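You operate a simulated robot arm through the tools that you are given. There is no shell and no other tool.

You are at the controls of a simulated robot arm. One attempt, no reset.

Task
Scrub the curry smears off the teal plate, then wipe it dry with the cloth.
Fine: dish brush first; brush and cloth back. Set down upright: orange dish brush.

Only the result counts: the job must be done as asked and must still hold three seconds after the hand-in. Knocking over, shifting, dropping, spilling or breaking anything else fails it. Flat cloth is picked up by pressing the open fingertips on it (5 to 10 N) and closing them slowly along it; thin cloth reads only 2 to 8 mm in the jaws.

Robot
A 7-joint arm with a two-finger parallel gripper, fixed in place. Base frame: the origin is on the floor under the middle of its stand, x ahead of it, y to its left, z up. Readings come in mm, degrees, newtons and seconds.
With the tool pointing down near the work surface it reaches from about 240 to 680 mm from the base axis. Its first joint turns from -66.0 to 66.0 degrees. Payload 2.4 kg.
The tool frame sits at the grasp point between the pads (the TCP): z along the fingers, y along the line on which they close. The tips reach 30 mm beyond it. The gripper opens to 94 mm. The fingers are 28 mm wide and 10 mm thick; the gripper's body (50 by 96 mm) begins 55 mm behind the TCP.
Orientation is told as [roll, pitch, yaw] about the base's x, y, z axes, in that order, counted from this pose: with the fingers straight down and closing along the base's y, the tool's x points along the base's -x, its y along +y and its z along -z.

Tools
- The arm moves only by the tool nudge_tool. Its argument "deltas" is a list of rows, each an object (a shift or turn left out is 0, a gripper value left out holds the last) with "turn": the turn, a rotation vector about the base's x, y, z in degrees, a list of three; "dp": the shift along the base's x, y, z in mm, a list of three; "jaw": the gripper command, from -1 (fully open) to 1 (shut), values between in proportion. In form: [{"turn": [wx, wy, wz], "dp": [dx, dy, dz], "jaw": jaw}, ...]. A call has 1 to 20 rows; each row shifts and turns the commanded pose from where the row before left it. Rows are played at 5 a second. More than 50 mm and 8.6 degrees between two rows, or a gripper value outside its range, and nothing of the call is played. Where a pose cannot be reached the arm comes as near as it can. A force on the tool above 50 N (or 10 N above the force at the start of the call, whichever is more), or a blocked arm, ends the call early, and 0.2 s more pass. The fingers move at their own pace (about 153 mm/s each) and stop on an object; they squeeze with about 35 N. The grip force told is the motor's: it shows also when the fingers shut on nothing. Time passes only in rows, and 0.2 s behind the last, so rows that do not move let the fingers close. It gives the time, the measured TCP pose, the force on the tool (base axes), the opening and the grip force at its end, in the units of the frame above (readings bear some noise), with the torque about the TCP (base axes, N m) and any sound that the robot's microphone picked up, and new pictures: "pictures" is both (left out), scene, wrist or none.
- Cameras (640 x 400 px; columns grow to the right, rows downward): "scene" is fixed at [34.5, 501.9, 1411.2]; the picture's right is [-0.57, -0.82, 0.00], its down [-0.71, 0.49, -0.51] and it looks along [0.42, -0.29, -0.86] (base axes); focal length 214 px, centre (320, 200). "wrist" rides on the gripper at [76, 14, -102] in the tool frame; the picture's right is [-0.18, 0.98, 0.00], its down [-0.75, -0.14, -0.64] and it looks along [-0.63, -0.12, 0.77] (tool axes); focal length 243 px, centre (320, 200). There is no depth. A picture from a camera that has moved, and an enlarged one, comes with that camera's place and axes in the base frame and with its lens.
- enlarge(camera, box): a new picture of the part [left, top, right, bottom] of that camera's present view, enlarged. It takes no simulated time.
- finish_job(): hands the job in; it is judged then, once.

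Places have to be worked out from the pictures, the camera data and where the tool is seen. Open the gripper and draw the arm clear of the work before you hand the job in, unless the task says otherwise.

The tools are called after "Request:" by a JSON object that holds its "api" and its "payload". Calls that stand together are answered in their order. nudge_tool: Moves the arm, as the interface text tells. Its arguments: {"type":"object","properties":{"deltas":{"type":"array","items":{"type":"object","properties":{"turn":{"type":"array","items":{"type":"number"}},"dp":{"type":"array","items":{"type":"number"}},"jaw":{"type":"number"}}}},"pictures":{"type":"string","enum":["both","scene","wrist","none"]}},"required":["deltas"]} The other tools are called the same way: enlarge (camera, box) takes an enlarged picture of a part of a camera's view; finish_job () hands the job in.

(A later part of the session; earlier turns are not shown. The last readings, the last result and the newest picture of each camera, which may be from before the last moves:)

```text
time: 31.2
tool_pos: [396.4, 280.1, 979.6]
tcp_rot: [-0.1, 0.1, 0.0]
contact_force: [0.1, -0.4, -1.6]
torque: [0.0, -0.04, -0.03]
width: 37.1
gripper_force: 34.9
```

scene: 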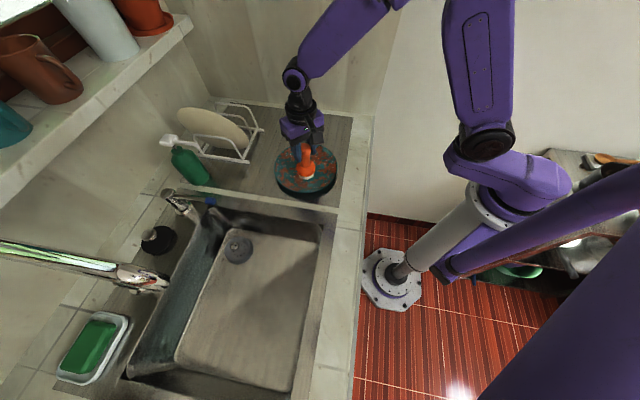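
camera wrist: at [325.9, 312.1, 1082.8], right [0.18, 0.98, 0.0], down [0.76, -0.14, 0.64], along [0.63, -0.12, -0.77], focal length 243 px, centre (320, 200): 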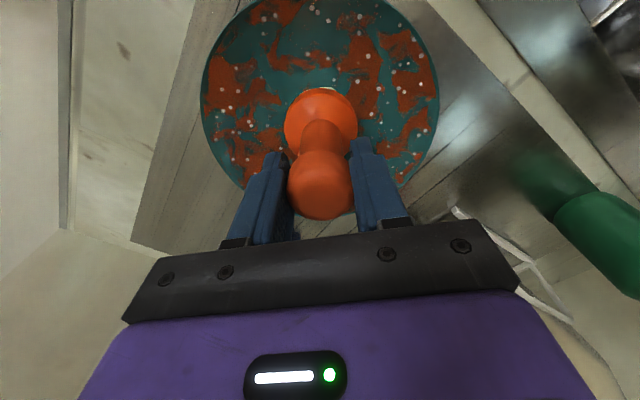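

Contact was lost here, so the surface is slightly lower on this side. I lower in small steps.

Request:
{"api": "nudge_tool", "payload": {"deltas": [{"dp": [0, 0, -0.5]}, {"dp": [0, 0, 0]}], "pictures": "none"}}

```text
time: 31.8
tool_pos: [395.8, 281.6, 980.6]
tcp_rot: [0.0, 0.1, 0.0]
contact_force: [0.8, -0.2, 0.3]
torque: [-0.02, -0.06, 0.0]
width: 36.9
gripper_force: 35.3
```

Barely touching; I go a little lower.

Request:
{"api": "nudge_tool", "payload": {"deltas": [{"dp": [0, 0, -0.4]}, {"dp": [0, 0, 0]}], "pictures": "none"}}

```text
time: 32.4
tool_pos: [396.8, 281.1, 978.9]
tcp_rot: [-0.1, 0.0, 0.0]
contact_force: [-0.6, 0.0, 3.2]
torque: [-0.02, 0.06, -0.03]
width: 37.0
gripper_force: 35.1
```

Good: about 4 N at commanded z 978.5. I continue the circle at this height.

Request:
{"api": "nudge_tool", "payload": {"deltas": [{"dp": [5.51, -6.06, 0]}, {"dp": [7.41, -3.49, 0]}, {"dp": [0, 0, 0]}], "pictures": "none"}}

Request:
{"api": "nudge_tool", "payload": {"deltas": [{"dp": [8.18, -0.39, 0]}, {"dp": [7.71, 2.77, 0]}, {"dp": [0, 0, 0]}], "pictures": "scene"}}

Request:
{"api": "enlarge", "payload": {"camera": "scene", "box": [260, 120, 350, 210]}}

```text
time: 33.2
tool_pos: [410.0, 273.1, 979.9]
tcp_rot: [0.1, -0.1, 0.1]
contact_force: [-3.7, 3.4, 14.6]
torque: [0.25, 0.4, -0.01]
width: 37.2
gripper_force: 35.1
```

```text
time: 34.0
tool_pos: [426.3, 272.9, 977.6]
tcp_rot: [0.1, -0.1, 0.0]
contact_force: [-4.4, -3.6, 26.0]
torque: [-0.11, 0.05, 0.01]
width: 36.5
gripper_force: 35.1
```

scene: 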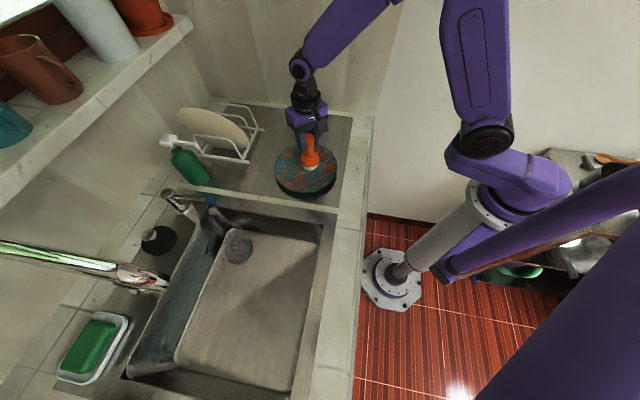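

```text
4.44 times, centred on (305, 165) of scene
camera zoom: at [34.0, 501.6, 1411.3], right [-0.57, -0.82, 0.0], down [-0.71, 0.49, -0.51], along [0.42, -0.29, -0.86], focal length 953 px, centre (387, 356)
```

zoom: 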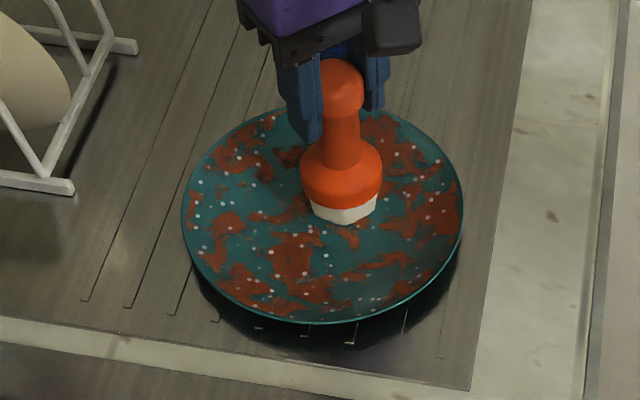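

The force reached 26 N, higher than I want, so I raise 1 mm. The plate has not moved.

Request:
{"api": "nudge_tool", "payload": {"deltas": [{"dp": [0, 0, 0.9]}, {"dp": [0, 0, 0]}], "pictures": "none"}}

```text
time: 34.6
tool_pos: [425.5, 273.4, 977.9]
tcp_rot: [-0.1, -0.2, 0.0]
contact_force: [2.9, -1.3, 7.4]
torque: [0.01, -0.51, -0.02]
width: 36.5
gripper_force: 35.0
```

About 8 N now. I continue around the circle on the +x side.

Request:
{"api": "nudge_tool", "payload": {"deltas": [{"dp": [6.06, 5.51, 0.1]}, {"dp": [3.49, 7.41, 0.1]}, {"dp": [0, 0, 0]}], "pictures": "none"}}

```text
time: 35.4
tool_pos: [434.8, 287.3, 981.4]
tcp_rot: [0.0, 0.1, 0.0]
contact_force: [-0.2, -0.4, -0.8]
torque: [0.01, -0.02, 0.01]
width: 36.6
gripper_force: 35.0
```

Contact is lost at z 979.6 here, so I lower half a millimetre.

Request:
{"api": "nudge_tool", "payload": {"deltas": [{"dp": [0, 0, -0.6]}, {"dp": [0, 0, 0]}], "pictures": "none"}}

```text
time: 36.0
tool_pos: [434.6, 286.3, 979.3]
tcp_rot: [0.0, 0.1, 0.0]
contact_force: [-0.3, -0.5, -1.0]
torque: [0.01, -0.04, -0.02]
width: 36.5
gripper_force: 35.0
```

Still free; another half millimetre down.

Request:
{"api": "nudge_tool", "payload": {"deltas": [{"dp": [0, 0, -0.6]}, {"dp": [0, 0, 0]}], "pictures": "none"}}

```text
time: 36.6
tool_pos: [434.8, 287.3, 979.8]
tcp_rot: [0.1, -0.1, 0.0]
contact_force: [1.0, -0.6, -0.9]
torque: [-0.02, -0.01, -0.01]
width: 36.5
gripper_force: 34.6
```

No contact yet at 978.4; I lower once more.

Request:
{"api": "nudge_tool", "payload": {"deltas": [{"dp": [0, 0, -0.5]}, {"dp": [0, 0, 0]}], "pictures": "both"}}

Request:
{"api": "enlarge", "payload": {"camera": "scene", "box": [260, 120, 350, 210]}}

```text
time: 37.2
tool_pos: [435.4, 286.9, 978.5]
tcp_rot: [0.0, 0.0, 0.1]
contact_force: [0.1, 0.3, 3.6]
torque: [0.04, 0.01, 0.02]
width: 36.7
gripper_force: 34.7
camera wrist: at [358.4, 301.2, 1081.5], right [0.18, 0.98, 0.0], down [0.75, -0.14, 0.64], along [0.63, -0.12, -0.77], focal length 243 px, centre (320, 200)
```

scene: 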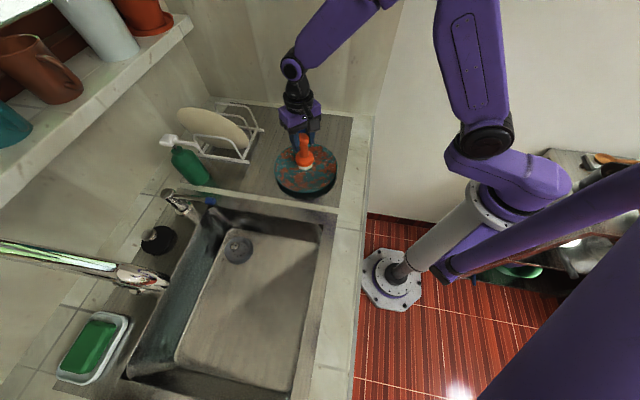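
wrist: 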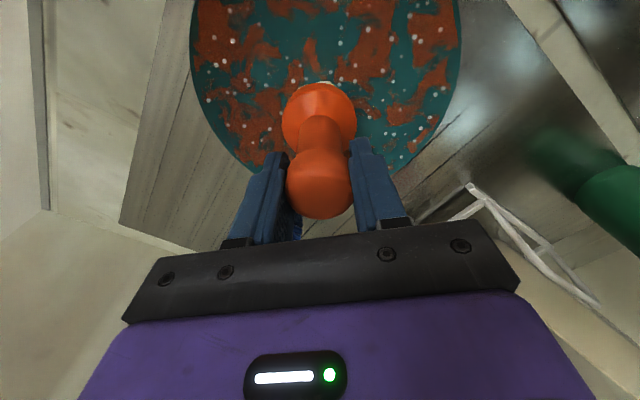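

```text
4.44 times, centred on (305, 165) of scene
camera zoom: at [34.4, 501.9, 1411.2], right [-0.57, -0.82, 0.0], down [-0.71, 0.49, -0.51], along [0.42, -0.29, -0.86], focal length 953 px, centre (387, 356)
```

zoom: 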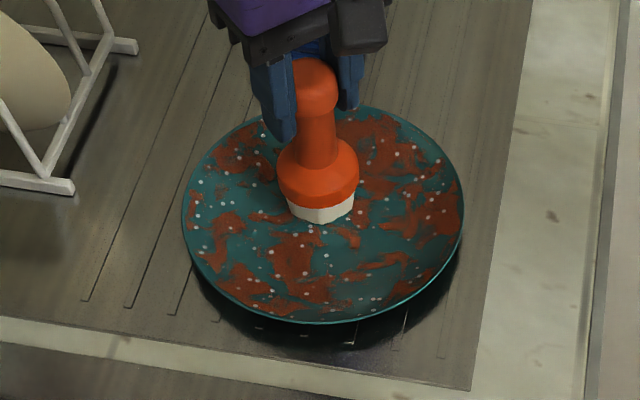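

Light contact (≈4.6 N) is restored at commanded z 977.9. The smears keep getting fainter, so I make longer strokes at this height across the well.

Request:
{"api": "nudge_tool", "payload": {"deltas": [{"dp": [-3, 8, 0]}, {"dp": [-5, 8, 0]}, {"dp": [-8, 3, 0]}], "pictures": "none"}}

```text
time: 38.0
tool_pos: [420.2, 306.7, 979.1]
tcp_rot: [0.1, -0.2, 0.1]
contact_force: [2.9, -0.5, 6.9]
torque: [-0.08, -0.48, -0.02]
width: 36.5
gripper_force: 34.8
```

8 N, good. I continue the loop toward −x at the same height.

Request:
{"api": "nudge_tool", "payload": {"deltas": [{"dp": [-8, -1, 0]}, {"dp": [-8, -4, 0]}, {"dp": [-5, -7, 0]}], "pictures": "none"}}

```text
time: 38.8
tool_pos: [397.9, 294.1, 977.4]
tcp_rot: [0.1, -0.1, 0.2]
contact_force: [1.3, 2.3, 5.7]
torque: [0.3, -0.28, 0.03]
width: 36.5
gripper_force: 34.9
```

The force is steady at about 7 N. I continue the circle, a longer run this time.

Request:
{"api": "nudge_tool", "payload": {"deltas": [{"dp": [0, -8, 0]}, {"dp": [5, -7, 0]}, {"dp": [8, -3, 0]}, {"dp": [8, 0, 0]}, {"dp": [7, 4, 0]}], "pictures": "scene"}}

Request:
{"api": "enlarge", "payload": {"camera": "scene", "box": [260, 120, 350, 210]}}

```text
time: 40.0
tool_pos: [426.7, 279.9, 976.7]
tcp_rot: [-0.2, -0.1, 0.1]
contact_force: [-6.2, -5.6, 22.0]
torque: [-0.41, 0.22, -0.05]
width: 36.7
gripper_force: 35.4
```

scene: 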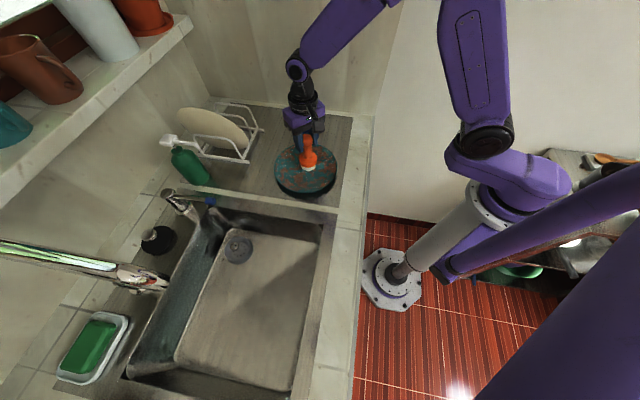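

```text
4.44 times, centred on (305, 165) of scene
camera zoom: at [34.0, 501.6, 1411.3], right [-0.57, -0.82, 0.0], down [-0.71, 0.49, -0.51], along [0.42, -0.29, -0.86], focal length 953 px, centre (387, 356)
```

zoom: 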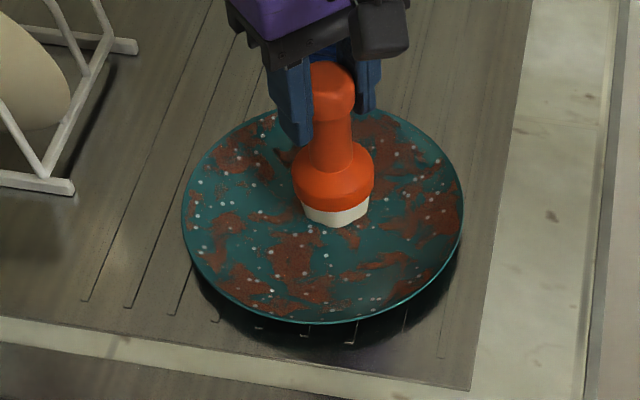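

The smears are fading clearly and evenly over the whole plate. The force is 22 N, so I raise 0.5 mm and go on circling.

Request:
{"api": "nudge_tool", "payload": {"deltas": [{"dp": [3, 7, 0.5]}, {"dp": [-2, 8, 0]}, {"dp": [-6, 7, 0]}, {"dp": [-8, 2, 0]}], "pictures": "none"}}

```text
time: 41.0
tool_pos: [413.1, 303.2, 977.5]
tcp_rot: [0.0, 0.0, 0.0]
contact_force: [0.3, -0.3, -0.8]
torque: [0.01, -0.05, -0.02]
width: 36.7
gripper_force: 35.3
```

Free at 978.4; I lower back 0.5 mm and stroke toward −x.

Request:
{"api": "nudge_tool", "payload": {"deltas": [{"dp": [-4, -1, -0.5]}, {"dp": [-8, -2, 0]}, {"dp": [-4, -7, 0]}], "pictures": "none"}}

```text
time: 41.8
tool_pos: [398.3, 294.6, 979.1]
tcp_rot: [-0.1, -0.1, 0.1]
contact_force: [0.6, 0.4, 1.1]
torque: [0.01, -0.05, 0.01]
width: 36.7
gripper_force: 35.3
```

A light 2 N; I lower 0.3 mm and continue.

Request:
{"api": "nudge_tool", "payload": {"deltas": [{"dp": [0, -8, -0.3]}, {"dp": [5, -7, 0]}, {"dp": [8, -2, 0]}], "pictures": "none"}}

```text
time: 42.6
tool_pos: [410.3, 277.1, 978.7]
tcp_rot: [0.1, 0.1, 0.1]
contact_force: [-8.1, 2.6, 23.6]
torque: [0.28, 0.36, 0.05]
width: 36.6
gripper_force: 34.7
```

24 N when dragging toward +x, probably because the brush pivots a little in the grip about the closing axis. I'll scrub mainly along y, the stiff direction, and raise 0.7 mm first.

Request:
{"api": "nudge_tool", "payload": {"deltas": [{"dp": [0, 0, 0.7]}, {"dp": [0, 8, 0]}, {"dp": [0, 8, 0]}, {"dp": [0, 8, 0]}], "pictures": "scene"}}

Request:
{"api": "enlarge", "payload": {"camera": "scene", "box": [260, 120, 350, 210]}}

```text
time: 43.6
tool_pos: [411.0, 299.7, 977.0]
tcp_rot: [0.0, 0.1, 0.1]
contact_force: [1.7, -2.0, 6.4]
torque: [-0.2, -0.27, -0.05]
width: 36.6
gripper_force: 35.2
```

scene: 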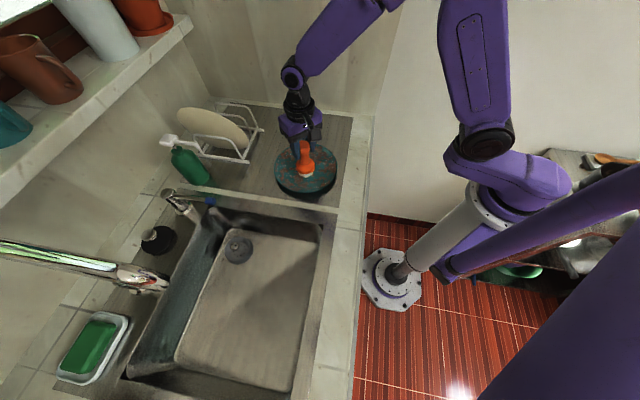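

```text
4.44 times, centred on (305, 165) of scene
camera zoom: at [34.4, 501.8, 1411.2], right [-0.57, -0.82, 0.0], down [-0.71, 0.49, -0.51], along [0.42, -0.29, -0.86], focal length 953 px, centre (387, 356)
```

zoom: 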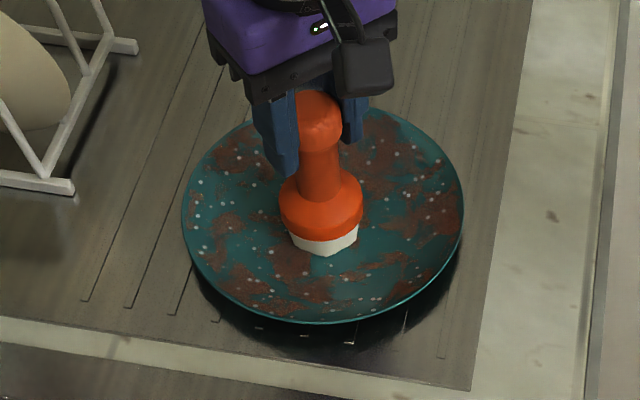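

Fading continues nicely, now roughly half gone, with 7 N on the y stroke. I repeat y strokes back and forth.

Request:
{"api": "nudge_tool", "payload": {"deltas": [{"dp": [0, -8, 0]}, {"dp": [0, -8, 0]}, {"dp": [0, -5, 0]}], "pictures": "none"}}

Request:
{"api": "nudge_tool", "payload": {"deltas": [{"dp": [0, 7, 0]}, {"dp": [0, 7, 0]}, {"dp": [0, 7, 0]}], "pictures": "none"}}

```text
time: 44.4
tool_pos: [409.3, 279.8, 979.6]
tcp_rot: [0.0, 0.0, 0.1]
contact_force: [0.2, -0.1, -0.2]
torque: [-0.02, -0.03, 0.02]
width: 36.4
gripper_force: 34.5
```

```text
time: 45.2
tool_pos: [408.8, 301.9, 977.4]
tcp_rot: [0.0, 0.0, 0.1]
contact_force: [0.4, -0.6, 0.4]
torque: [-0.02, 0.01, -0.01]
width: 36.3
gripper_force: 34.9
```

Contact is now barely there, so I lower 0.4 mm and stroke again.

Request:
{"api": "nudge_tool", "payload": {"deltas": [{"dp": [0, 0, -0.4]}, {"dp": [0, -7, 0]}, {"dp": [0, -7, 0]}, {"dp": [0, -7, 0]}], "pictures": "none"}}

Request:
{"api": "nudge_tool", "payload": {"deltas": [{"dp": [0, 7, 0]}, {"dp": [0, 7, 0]}, {"dp": [0, 7, 0]}], "pictures": "none"}}

```text
time: 46.2
tool_pos: [410.2, 279.5, 977.3]
tcp_rot: [0.1, -0.1, 0.1]
contact_force: [0.4, 1.6, 3.6]
torque: [0.21, -0.09, 0.03]
width: 36.6
gripper_force: 35.8
```

```text
time: 47.0
tool_pos: [408.8, 302.5, 977.4]
tcp_rot: [0.0, 0.0, 0.1]
contact_force: [0.6, -0.8, 4.5]
torque: [-0.14, -0.17, -0.01]
width: 36.4
gripper_force: 34.9
```

The forces are a steady 4–6 N, so y strokes work well at this height. I run several in a row and then look.

Request:
{"api": "nudge_tool", "payload": {"deltas": [{"dp": [0, -7, 0]}, {"dp": [0, -7, 0]}, {"dp": [0, -7, 0]}, {"dp": [0, 7, 0]}, {"dp": [0, 7, 0]}, {"dp": [0, 7, 0]}, {"dp": [0, -7, 0]}, {"dp": [0, -7, 0]}, {"dp": [0, -7, 0]}, {"dp": [0, 7, 0]}, {"dp": [0, 7, 0]}, {"dp": [0, 7, 0]}], "pictures": "scene"}}

Request:
{"api": "enlarge", "payload": {"camera": "scene", "box": [260, 120, 350, 210]}}

```text
time: 49.6
tool_pos: [409.7, 301.2, 978.1]
tcp_rot: [-0.1, 0.1, 0.1]
contact_force: [-0.1, -0.4, 0.1]
torque: [0.01, 0.01, -0.01]
width: 36.4
gripper_force: 34.9
```

scene: 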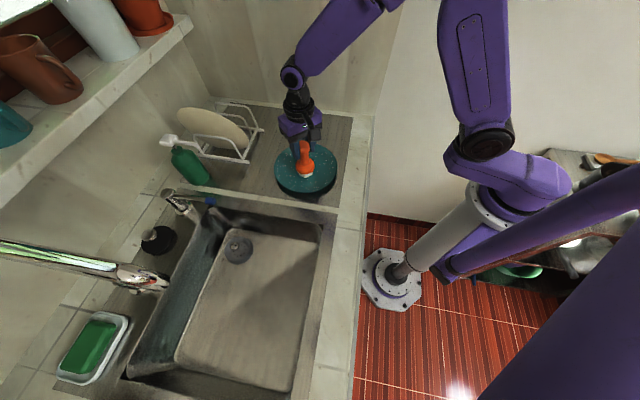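

```text
4.44 times, centred on (305, 165) of scene
camera zoom: at [34.5, 501.9, 1411.2], right [-0.57, -0.82, 0.0], down [-0.71, 0.49, -0.51], along [0.42, -0.29, -0.86], focal length 953 px, centre (387, 356)
```

zoom: 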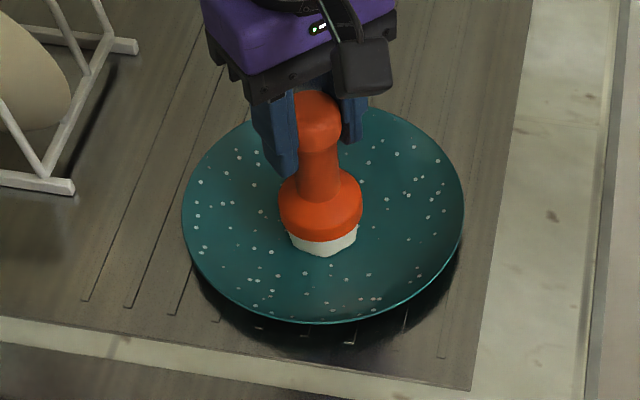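

The curry is visually gone and only droplets remain. I do a few more strokes with slightly more contact for margin.

Request:
{"api": "nudge_tool", "payload": {"deltas": [{"dp": [0, 0, -0.3]}, {"dp": [0, -7, 0]}, {"dp": [0, -7, 0]}, {"dp": [0, -7, 0]}, {"dp": [0, 7, 0]}, {"dp": [0, 7, 0]}, {"dp": [0, 7, 0]}, {"dp": [0, -7, 0]}, {"dp": [0, -7, 0]}, {"dp": [0, -7, 0]}, {"dp": [0, 7, 0]}, {"dp": [0, 7, 0]}, {"dp": [0, 7, 0]}], "pictures": "none"}}

Request:
{"api": "enlarge", "payload": {"camera": "scene", "box": [260, 120, 350, 210]}}

Request:
{"api": "enlarge", "payload": {"camera": "wrist", "box": [160, 0, 480, 240]}}

```text
time: 52.4
tool_pos: [409.2, 301.4, 977.1]
tcp_rot: [0.0, 0.0, 0.1]
contact_force: [0.9, -2.0, 5.7]
torque: [-0.2, -0.23, -0.03]
width: 36.5
gripper_force: 34.9
```

```text
4.44 times, centred on (305, 165) of scene
camera zoom: at [34.4, 501.8, 1411.2], right [-0.57, -0.82, 0.0], down [-0.71, 0.49, -0.51], along [0.42, -0.29, -0.86], focal length 953 px, centre (387, 356)
```

zoom: 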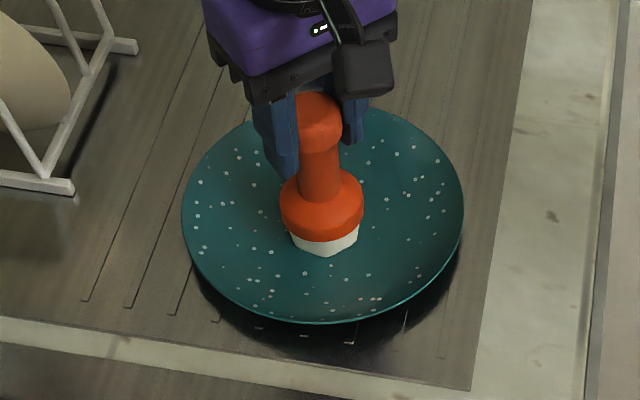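

```text
1.67 times, centred on (320, 120) of wrist
camera zoom: at [332.8, 315.2, 1080.5], right [0.18, 0.98, 0.0], down [0.75, -0.14, 0.64], along [0.63, -0.12, -0.77], focal length 404 px, centre (320, 333)
```

zoom: 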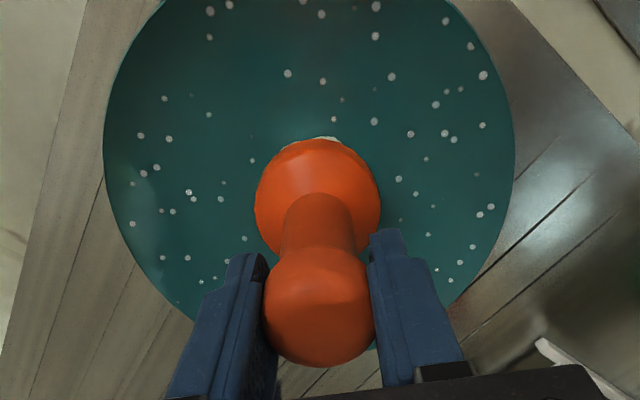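

The plate is clean of curry, with only water droplets left. I lift the brush clear of the plate and inspect how it sits in the grip.

Request:
{"api": "nudge_tool", "payload": {"deltas": [{"dp": [0, 0, 5]}, {"dp": [0, 0, 15]}, {"dp": [0, 0, 20]}, {"dp": [0, 0, 25]}, {"dp": [0, 0, 0]}], "pictures": "both"}}

Request:
{"api": "enlarge", "payload": {"camera": "scene", "box": [260, 80, 380, 200]}}

Request:
{"api": "enlarge", "payload": {"camera": "wrist", "box": [240, 60, 400, 240]}}

```text
time: 53.6
tool_pos: [412.7, 300.3, 1044.7]
tcp_rot: [0.0, -0.1, 0.0]
contact_force: [0.0, -0.3, -0.8]
torque: [0.01, -0.01, -0.01]
width: 36.4
gripper_force: 34.9
camera wrist: at [335.3, 314.2, 1147.8], right [0.18, 0.98, 0.0], down [0.75, -0.14, 0.64], along [0.63, -0.12, -0.77], focal length 243 px, centre (320, 200)
```

scene: 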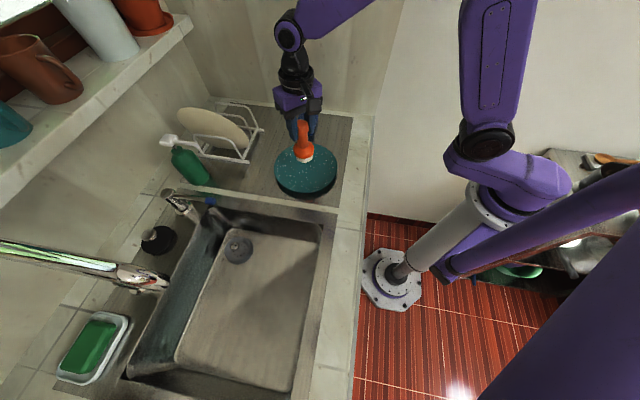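
wrist: 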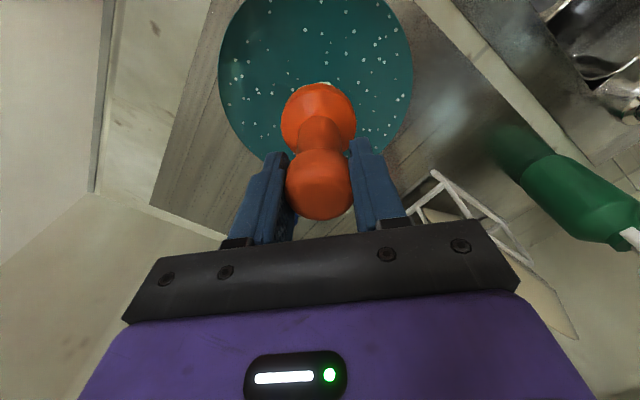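

```text
3.33 times, centred on (320, 140) of scene
camera zoom: at [34.5, 501.9, 1411.2], right [-0.57, -0.82, 0.0], down [-0.71, 0.49, -0.51], along [0.42, -0.29, -0.86], focal length 715 px, centre (320, 400)
```

zoom: 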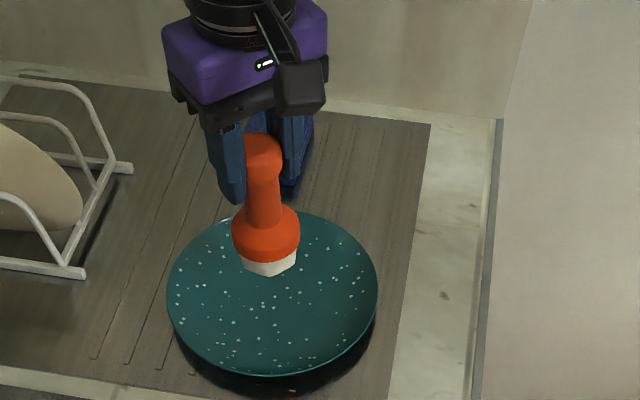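

```text
2.22 times, centred on (320, 150) of wrist
camera zoom: at [335.3, 314.2, 1147.8], right [0.18, 0.98, 0.0], down [0.75, -0.14, 0.64], along [0.63, -0.12, -0.77], focal length 539 px, centre (320, 311)
```

zoom: 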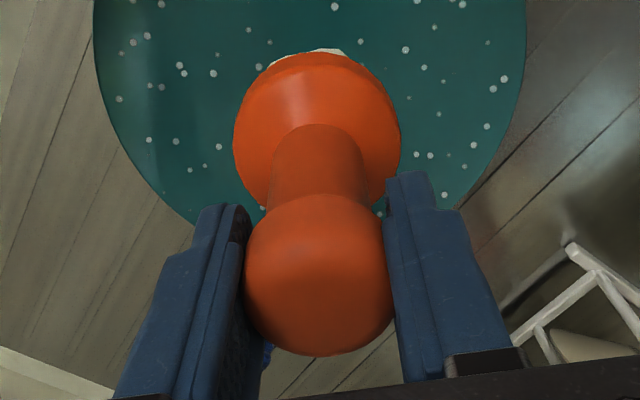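

The brush seems to have slid up slightly in the grip. I enlarge further to check for tilt before carrying it back.

Request:
{"api": "enlarge", "payload": {"camera": "scene", "box": [280, 100, 340, 170]}}

```text
5.71 times, centred on (310, 135) of scene
camera zoom: at [34.5, 501.9, 1411.2], right [-0.57, -0.82, 0.0], down [-0.71, 0.49, -0.51], along [0.42, -0.29, -0.86], focal length 1226 px, centre (377, 571)
```

zoom: 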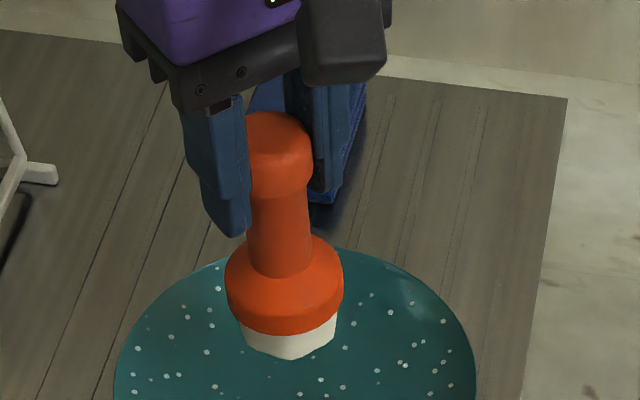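

The brush appears tilted about 5° in the grip, its base swung toward −x, from dragging. I carry it back above its original spot, where I can compare with the earlier picture of it held upright.

Request:
{"api": "nudge_tool", "payload": {"deltas": [{"dp": [15.5, -32.7, 0.6]}, {"dp": [15.5, -32.7, 0.5]}, {"dp": [15.5, -32.7, 0.5]}, {"dp": [15.5, -32.7, 0.5]}, {"dp": [15.5, -32.7, 0.5]}, {"dp": [15.3, -32.8, 0]}, {"dp": [0, 0, 0]}, {"dp": [0, 0, 0]}], "pictures": "both"}}

Request:
{"api": "enlarge", "payload": {"camera": "scene", "box": [260, 60, 380, 200]}}

Request:
{"api": "enlarge", "payload": {"camera": "scene", "box": [300, 60, 380, 130]}}

```text
time: 55.4
tool_pos: [503.7, 105.0, 1048.2]
tcp_rot: [0.0, 0.0, 0.0]
contact_force: [-0.5, 0.1, -0.7]
torque: [-0.02, -0.01, 0.02]
width: 36.4
gripper_force: 34.9
camera wrist: at [427.3, 118.0, 1150.4], right [0.18, 0.98, 0.0], down [0.75, -0.14, 0.64], along [0.63, -0.12, -0.77], focal length 243 px, centre (320, 200)
```

scene: 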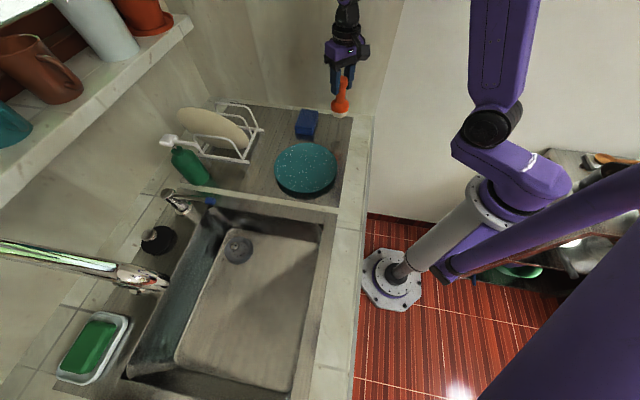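
wrist: 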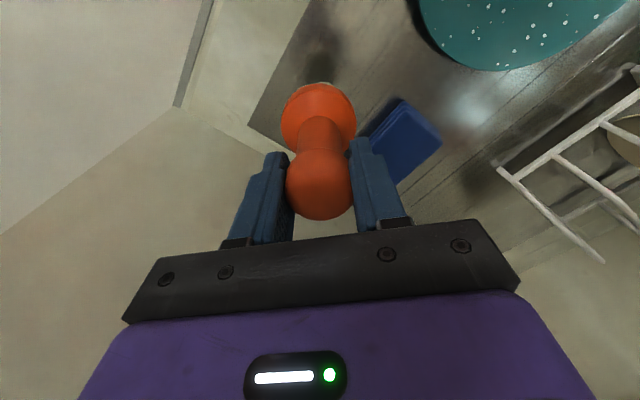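

```text
2.86 times, centred on (320, 130) of scene
camera zoom: at [34.5, 501.9, 1411.2], right [-0.57, -0.82, 0.0], down [-0.71, 0.49, -0.51], along [0.42, -0.29, -0.86], focal length 613 px, centre (320, 400)
```

zoom: 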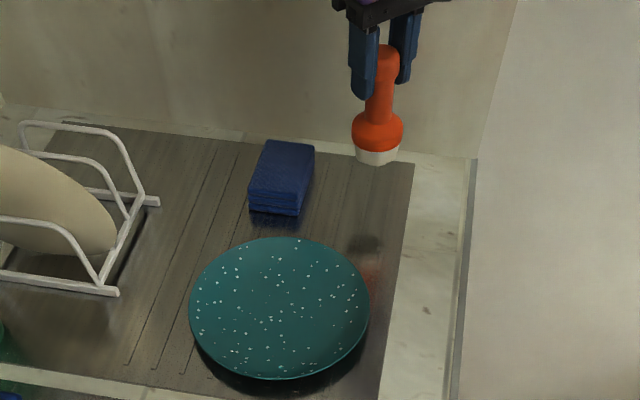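

```text
5.71 times, centred on (340, 95) of scene
camera zoom: at [34.5, 501.9, 1411.2], right [-0.57, -0.82, 0.0], down [-0.71, 0.49, -0.51], along [0.42, -0.29, -0.86], focal length 1226 px, centre (206, 800)
```

zoom: 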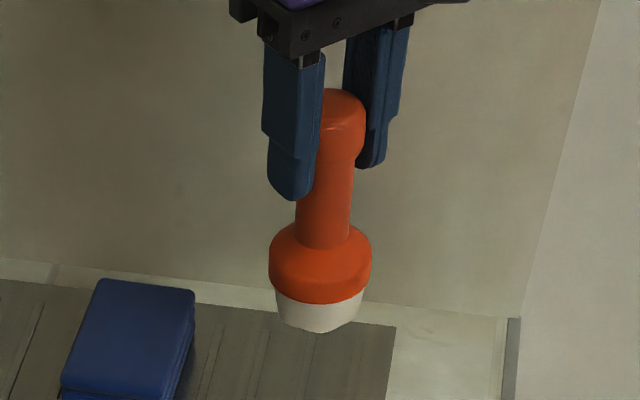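

Compared with the earlier upright picture, the flange and base are displaced about 5 mm, which suggests a tilt of roughly 3° about y. I counter-tilt the tool by −3° about y with a small y correction, then re-check.

Request:
{"api": "nudge_tool", "payload": {"deltas": [{"turn": [0, -1.5, 0], "dp": [0, 1, 0]}, {"turn": [0, -1.5, 0], "dp": [0, 1, 0]}, {"dp": [0, 0, 0]}, {"dp": [0, 0, 0]}], "pictures": "scene"}}

Request:
{"api": "enlarge", "payload": {"camera": "scene", "box": [300, 60, 380, 130]}}

```text
time: 56.4
tool_pos: [504.2, 105.4, 1046.2]
tcp_rot: [0.0, -3.0, 0.1]
contact_force: [0.1, -0.6, -1.3]
torque: [-0.02, 0.03, 0.02]
width: 36.7
gripper_force: 34.9
```

scene: 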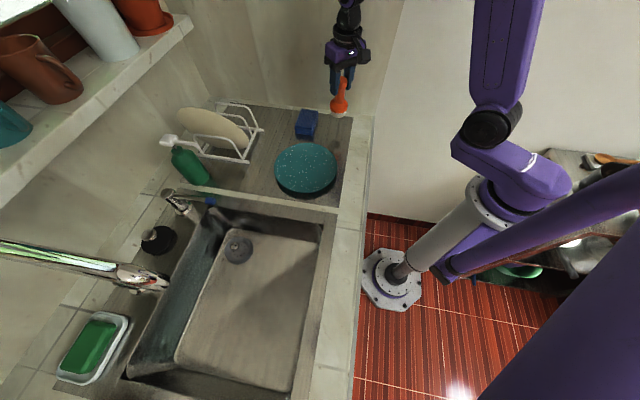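

```text
5.71 times, centred on (340, 95) of scene
camera zoom: at [34.5, 501.9, 1411.2], right [-0.57, -0.82, 0.0], down [-0.71, 0.49, -0.51], along [0.42, -0.29, -0.86], focal length 1226 px, centre (206, 800)
```

zoom: 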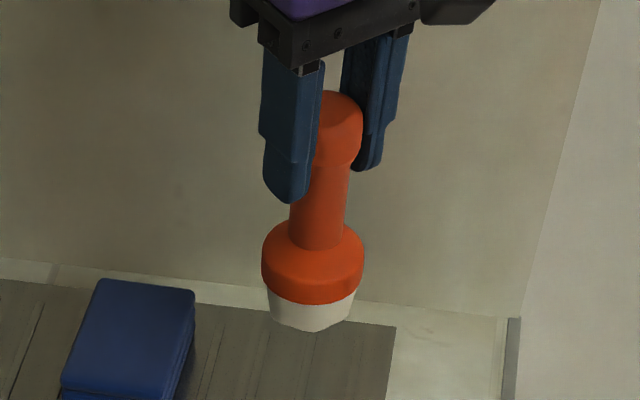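

The brush axis now lines up with the vertical at the original spot. I lower it most of the way, to about 5 mm above the expected set-down height.

Request:
{"api": "nudge_tool", "payload": {"deltas": [{"dp": [0, 0, -15]}, {"dp": [0, 0, -15]}, {"dp": [0, 0, -15]}, {"dp": [0, 0, -12]}, {"dp": [0, 0, -8]}, {"dp": [0, 0, 0]}], "pictures": "scene"}}

Request:
{"api": "enlarge", "payload": {"camera": "scene", "box": [280, 60, 400, 160]}}

```text
time: 57.8
tool_pos: [504.3, 106.1, 979.8]
tcp_rot: [0.0, -3.0, 0.0]
contact_force: [0.2, 0.9, -1.3]
torque: [0.01, 0.01, -0.01]
width: 36.8
gripper_force: 35.4
```

scene: 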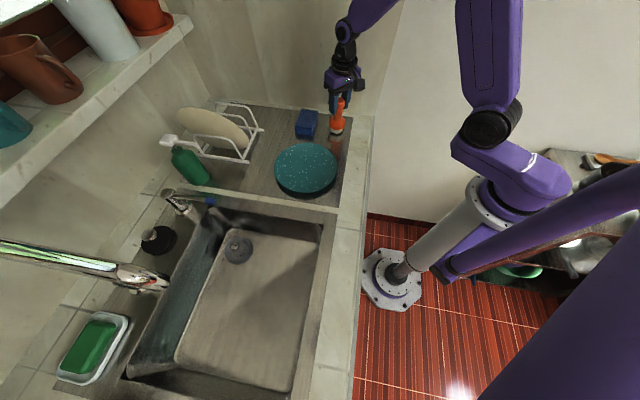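

```text
4.00 times, centred on (340, 110) of scene
camera zoom: at [34.5, 501.9, 1411.2], right [-0.57, -0.82, 0.0], down [-0.71, 0.49, -0.51], along [0.42, -0.29, -0.86], focal length 858 px, centre (240, 560)
```

zoom: 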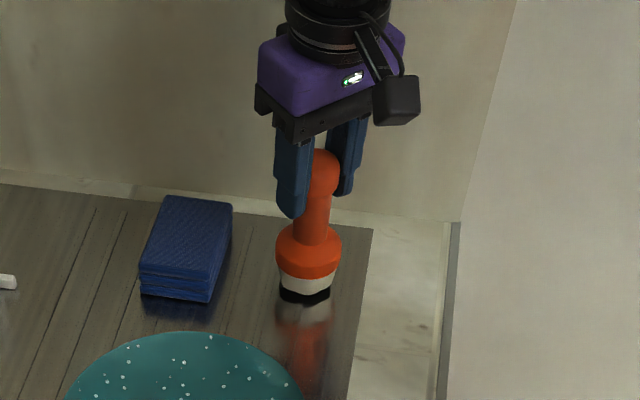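

No contact yet, with a small gap visible under the bristles. I step down.

Request:
{"api": "nudge_tool", "payload": {"deltas": [{"dp": [0, 0, -2]}, {"dp": [0, 0, -2]}, {"dp": [0, 0, -1]}, {"dp": [0, 0, 0]}], "pictures": "none"}}

```text
time: 58.8
tool_pos: [503.1, 105.4, 975.9]
tcp_rot: [0.0, -3.1, 0.0]
contact_force: [-0.3, -0.3, -0.2]
torque: [-0.02, -0.01, 0.01]
width: 36.7
gripper_force: 34.9
```

Commanded z is 975.2, still free, as expected after the slide in the grip. I continue by 1 mm.

Request:
{"api": "nudge_tool", "payload": {"deltas": [{"dp": [0, 0, -1]}, {"dp": [0, 0, 0]}], "pictures": "none"}}

```text
time: 59.4
tool_pos: [503.9, 106.1, 972.7]
tcp_rot: [-0.1, -3.0, 0.0]
contact_force: [0.5, 0.0, -1.0]
torque: [0.0, -0.01, -0.01]
width: 36.4
gripper_force: 35.0
```

Still free at 974.2; another millimetre.

Request:
{"api": "nudge_tool", "payload": {"deltas": [{"dp": [0, 0, -1]}, {"dp": [0, 0, 0]}], "pictures": "none"}}

```text
time: 60.0
tool_pos: [503.1, 106.8, 973.4]
tcp_rot: [0.0, -3.0, 0.0]
contact_force: [0.5, -0.5, -0.6]
torque: [-0.04, -0.02, 0.02]
width: 36.8
gripper_force: 35.7
```

Still free at 973.2; another millimetre.

Request:
{"api": "nudge_tool", "payload": {"deltas": [{"dp": [0, 0, -0.8]}, {"dp": [0, 0, 0]}], "pictures": "none"}}

```text
time: 60.6
tool_pos: [503.7, 105.8, 972.9]
tcp_rot: [0.0, -3.0, 0.0]
contact_force: [-0.8, 0.6, 4.8]
torque: [0.06, 0.24, 0.02]
width: 36.4
gripper_force: 34.9
```

Contact at about 6 N. The torque suggests the −x edge of the base touches first, so I may have over-tilted. I take another reading to average the noise.

Request:
{"api": "nudge_tool", "payload": {"deltas": [{"dp": [0, 0, 0]}], "pictures": "both"}}

Request:
{"api": "enlarge", "payload": {"camera": "scene", "box": [310, 85, 370, 145]}}

```text
time: 61.0
tool_pos: [502.8, 107.3, 972.3]
tcp_rot: [-0.1, -2.9, -0.1]
contact_force: [-1.3, -0.2, 5.8]
torque: [0.07, 0.22, 0.0]
width: 36.7
gripper_force: 35.0
camera wrist: at [421.2, 120.9, 1071.5], right [0.18, 0.98, 0.01], down [0.72, -0.14, 0.68], along [0.67, -0.12, -0.73], focal length 243 px, centre (320, 200)
```

scene: 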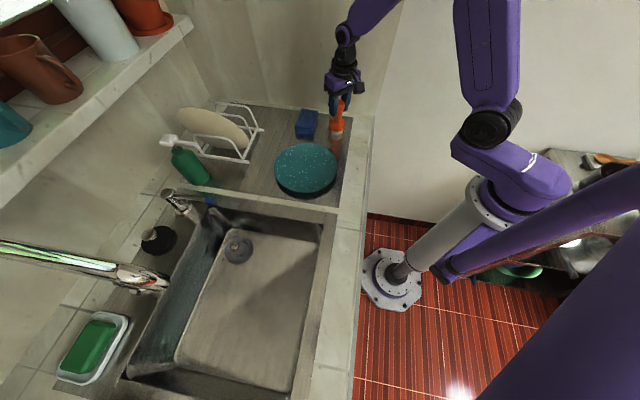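
wrist: 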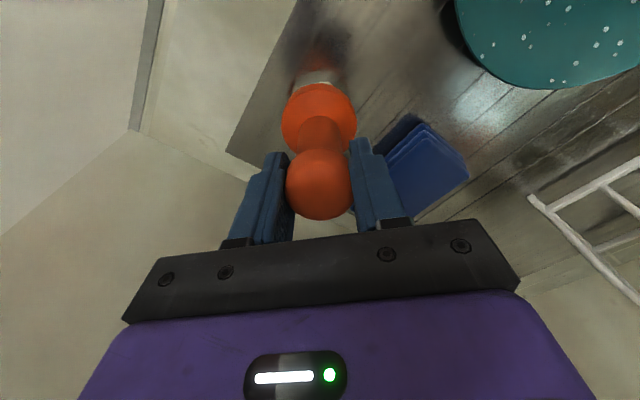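

```text
6.67 times, centred on (340, 115) of scene
camera zoom: at [34.3, 501.9, 1411.2], right [-0.57, -0.82, 0.0], down [-0.71, 0.49, -0.51], along [0.42, -0.29, -0.86], focal length 1430 px, centre (187, 767)
```

zoom: 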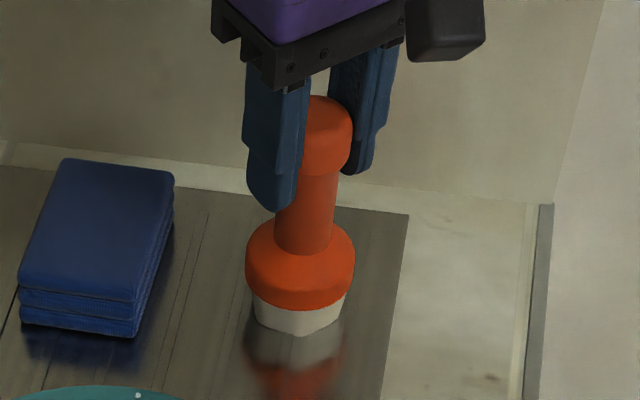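

The contact is stable at about 6 N and the brush looks upright at its original spot. I open the jaws gradually to release it.

Request:
{"api": "nudge_tool", "payload": {"deltas": [{"jaw": 0.3}, {"jaw": 0.2}, {"jaw": 0.12}, {"jaw": 0.0}, {"jaw": -0.4}, {"jaw": -0.8}, {"jaw": -1}, {"dp": [0, 0, 0]}], "pictures": "both"}}

Request:
{"api": "enlarge", "payload": {"camera": "scene", "box": [310, 85, 370, 145]}}

```text
time: 62.8
tool_pos: [503.4, 105.6, 972.6]
tcp_rot: [-0.1, -3.1, 0.0]
contact_force: [0.0, 0.0, -0.2]
torque: [0.01, 0.01, 0.0]
width: 93.9
gripper_force: 0.1
camera wrist: at [421.2, 120.8, 1071.3], right [0.18, 0.98, 0.01], down [0.72, -0.14, 0.68], along [0.67, -0.12, -0.73], focal length 243 px, centre (320, 200)
```

scene: 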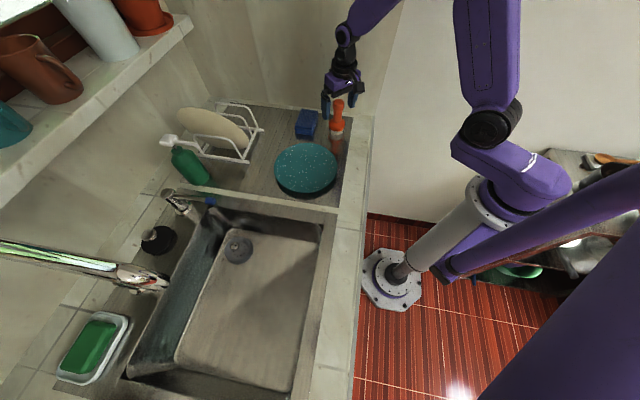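
wrist: 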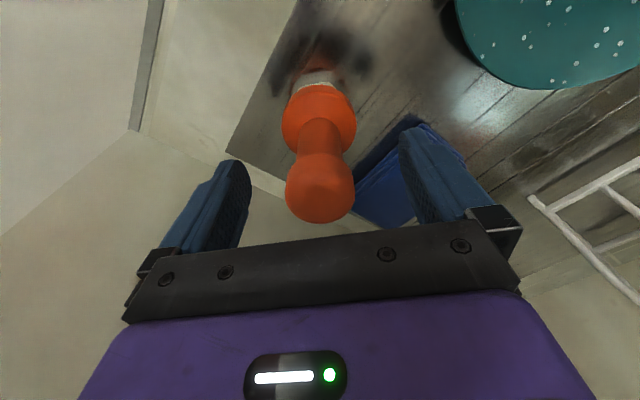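

```text
6.67 times, centred on (340, 115) of scene
camera zoom: at [34.5, 501.9, 1411.2], right [-0.57, -0.82, 0.0], down [-0.71, 0.49, -0.51], along [0.42, -0.29, -0.86], focal length 1430 px, centre (187, 767)
```

zoom: 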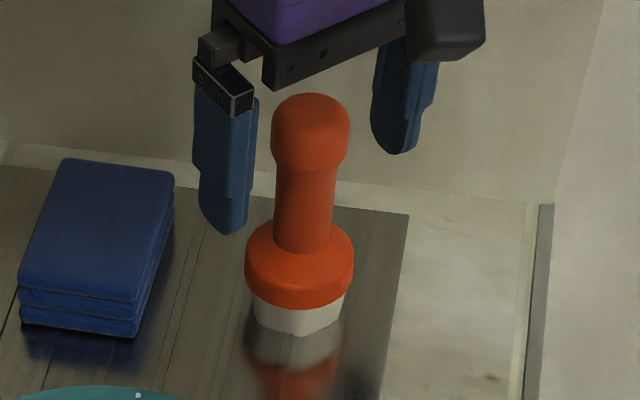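

The brush stands upright at its original place; its pixel positions match the start within 1 mm. I retreat straight up, undo the small tilt, then move over the cloth and turn toward its short side.

Request:
{"api": "nudge_tool", "payload": {"deltas": [{"dp": [0, 0, 8], "jaw": -1}, {"dp": [0, 0, 15]}, {"dp": [0, 0, 20]}, {"dp": [0, 0, 25]}, {"dp": [0, 0, 25], "turn": [0, 1.5, 0]}, {"dp": [0, 0, 15], "turn": [0, 1.5, 0]}, {"dp": [0, 0, 0]}], "pictures": "scene"}}

Request:
{"api": "nudge_tool", "payload": {"deltas": [{"dp": [5, 10, 0], "turn": [0, 0, -7]}, {"dp": [8, 10, 0], "turn": [0, 0, -7]}, {"dp": [8, 10, 0], "turn": [0, 0, -7]}, {"dp": [8, 10, 0], "turn": [0, 0, -7]}, {"dp": [8, 10, 0], "turn": [0, 0, -7]}, {"dp": [8, 10, 0], "turn": [0, 0, -7]}, {"dp": [8, 10, 0], "turn": [0, 0, -7]}, {"dp": [0, 0, 0]}, {"dp": [0, 0, 0]}], "pictures": "both"}}

```text
time: 64.4
tool_pos: [503.8, 105.3, 1084.1]
tcp_rot: [0.1, 0.0, 0.0]
contact_force: [-0.5, -0.3, 0.5]
torque: [0.02, -0.01, 0.01]
width: 93.9
gripper_force: 0.0
```

scene: 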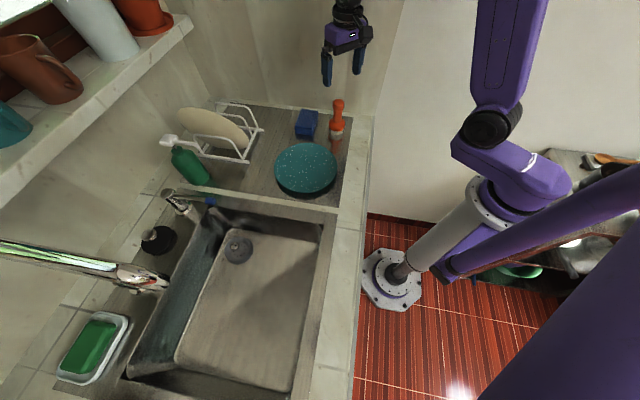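

```text
time: 66.4
tool_pos: [554.0, 177.3, 1083.1]
tcp_rot: [0.0, 0.1, -49.0]
contact_force: [0.5, -0.6, 0.0]
torque: [0.01, -0.02, 0.01]
width: 94.0
gripper_force: 0.1
camera wrist: at [514.4, 243.9, 1185.0], right [0.86, 0.51, 0.0], down [0.39, -0.66, 0.64], along [0.32, -0.55, -0.77], focal length 243 px, centre (320, 200)
```

scene: 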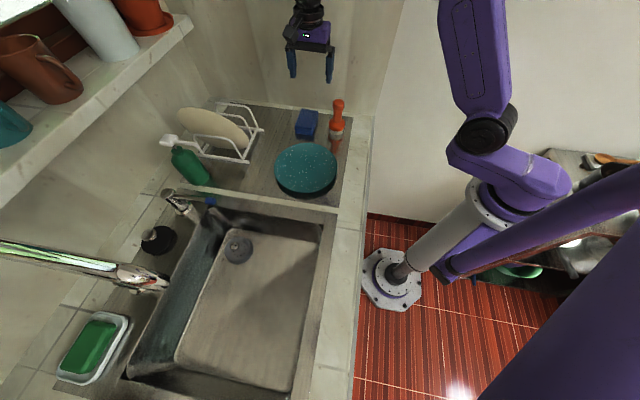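
wrist: 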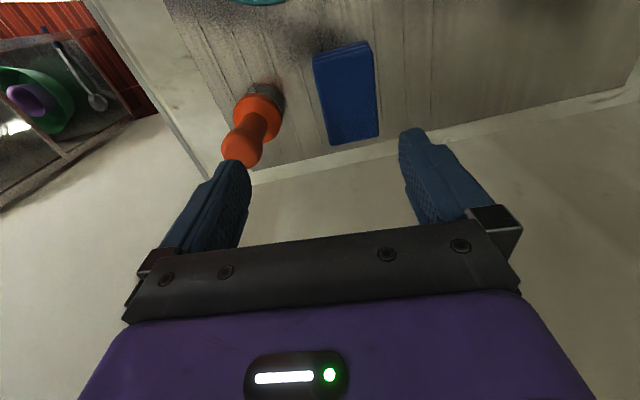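

The wrist view is now aligned with the cloth's edges. I enlarge it to pin down the cloth's corners.

Request:
{"api": "enlarge", "payload": {"camera": "wrist", "box": [220, 20, 420, 170]}}

Request:
{"api": "enlarge", "payload": {"camera": "scene", "box": [280, 90, 350, 150]}}

```text
2.67 times, centred on (320, 95) of wrist
camera zoom: at [514.4, 243.9, 1185.0], right [0.86, 0.51, 0.0], down [0.39, -0.66, 0.64], along [0.32, -0.55, -0.77], focal length 647 px, centre (320, 480)
```

zoom: 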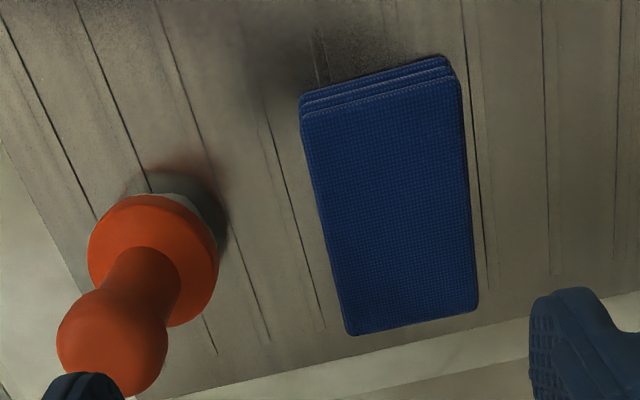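

```text
6.67 times, centred on (315, 120) of scene
camera zoom: at [34.5, 501.9, 1411.2], right [-0.57, -0.82, 0.0], down [-0.71, 0.49, -0.51], along [0.42, -0.29, -0.86], focal length 1430 px, centre (353, 733)
```

zoom: 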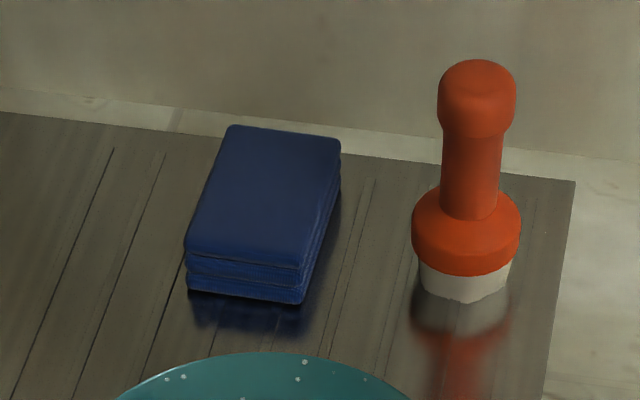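

From all views the counter is at z≈876 and the cloth top at ≈897. The cloth is centred near (590, 179), with its short side along about 42°, matching my yaw of −49°. I move above its centre at height and re-check.

Request:
{"api": "nudge_tool", "payload": {"deltas": [{"dp": [16, 1.5, -20], "turn": [0, 0, 0.8]}, {"dp": [16.6, 1.6, -20]}, {"dp": [0, 0, -20]}, {"dp": [0, 0, 0]}, {"dp": [0, 0, 0]}], "pictures": "both"}}

Request:
{"api": "enlarge", "payload": {"camera": "scene", "box": [260, 50, 360, 140]}}

Request:
{"api": "enlarge", "payload": {"camera": "wrist", "box": [200, 0, 460, 200]}}

```text
time: 67.6
tool_pos: [588.6, 177.1, 1019.7]
tcp_rot: [0.0, -0.1, -48.2]
contact_force: [-0.2, 0.2, 0.6]
torque: [0.02, -0.04, 0.0]
width: 94.0
gripper_force: 0.1
camera wrist: at [547.4, 244.8, 1123.3], right [0.86, 0.52, 0.0], down [0.4, -0.66, 0.64], along [0.33, -0.55, -0.77], focal length 243 px, centre (320, 200)
```

scene: 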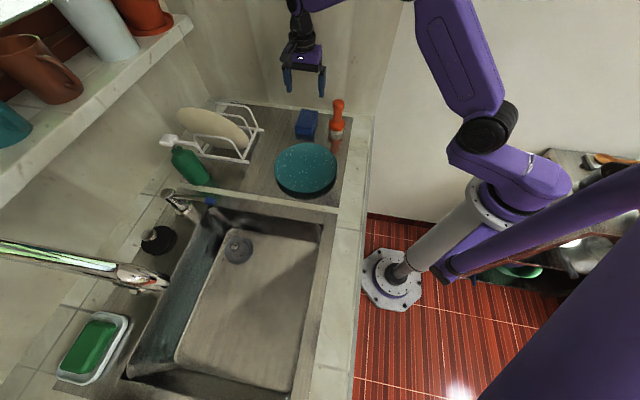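
wrist: 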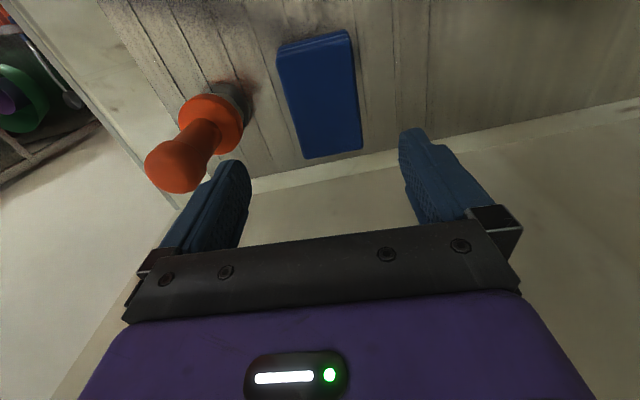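

```text
4.44 times, centred on (310, 95) of scene
camera zoom: at [34.5, 501.9, 1411.2], right [-0.57, -0.82, 0.0], down [-0.71, 0.49, -0.51], along [0.42, -0.29, -0.86], focal length 953 px, centre (364, 667)
```

zoom: 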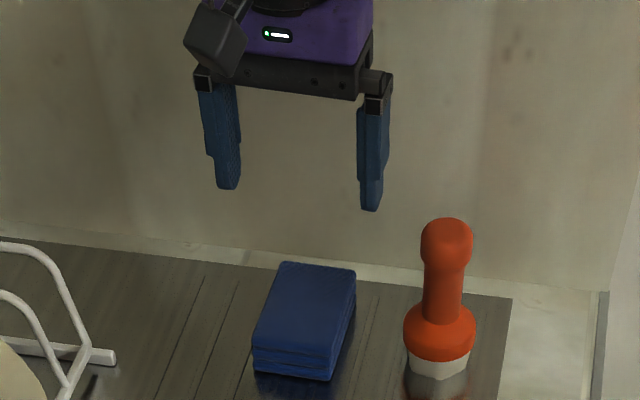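

```text
2.00 times, centred on (330, 100) of wrist
camera zoom: at [547.4, 244.8, 1123.3], right [0.86, 0.52, 0.0], down [0.4, -0.66, 0.64], along [0.33, -0.55, -0.77], focal length 485 px, centre (300, 400)
```

zoom: 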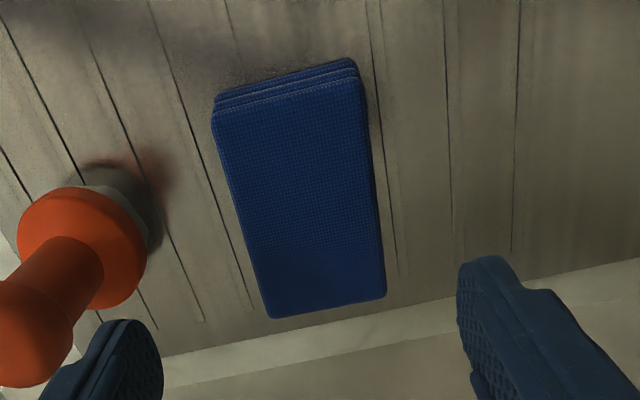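

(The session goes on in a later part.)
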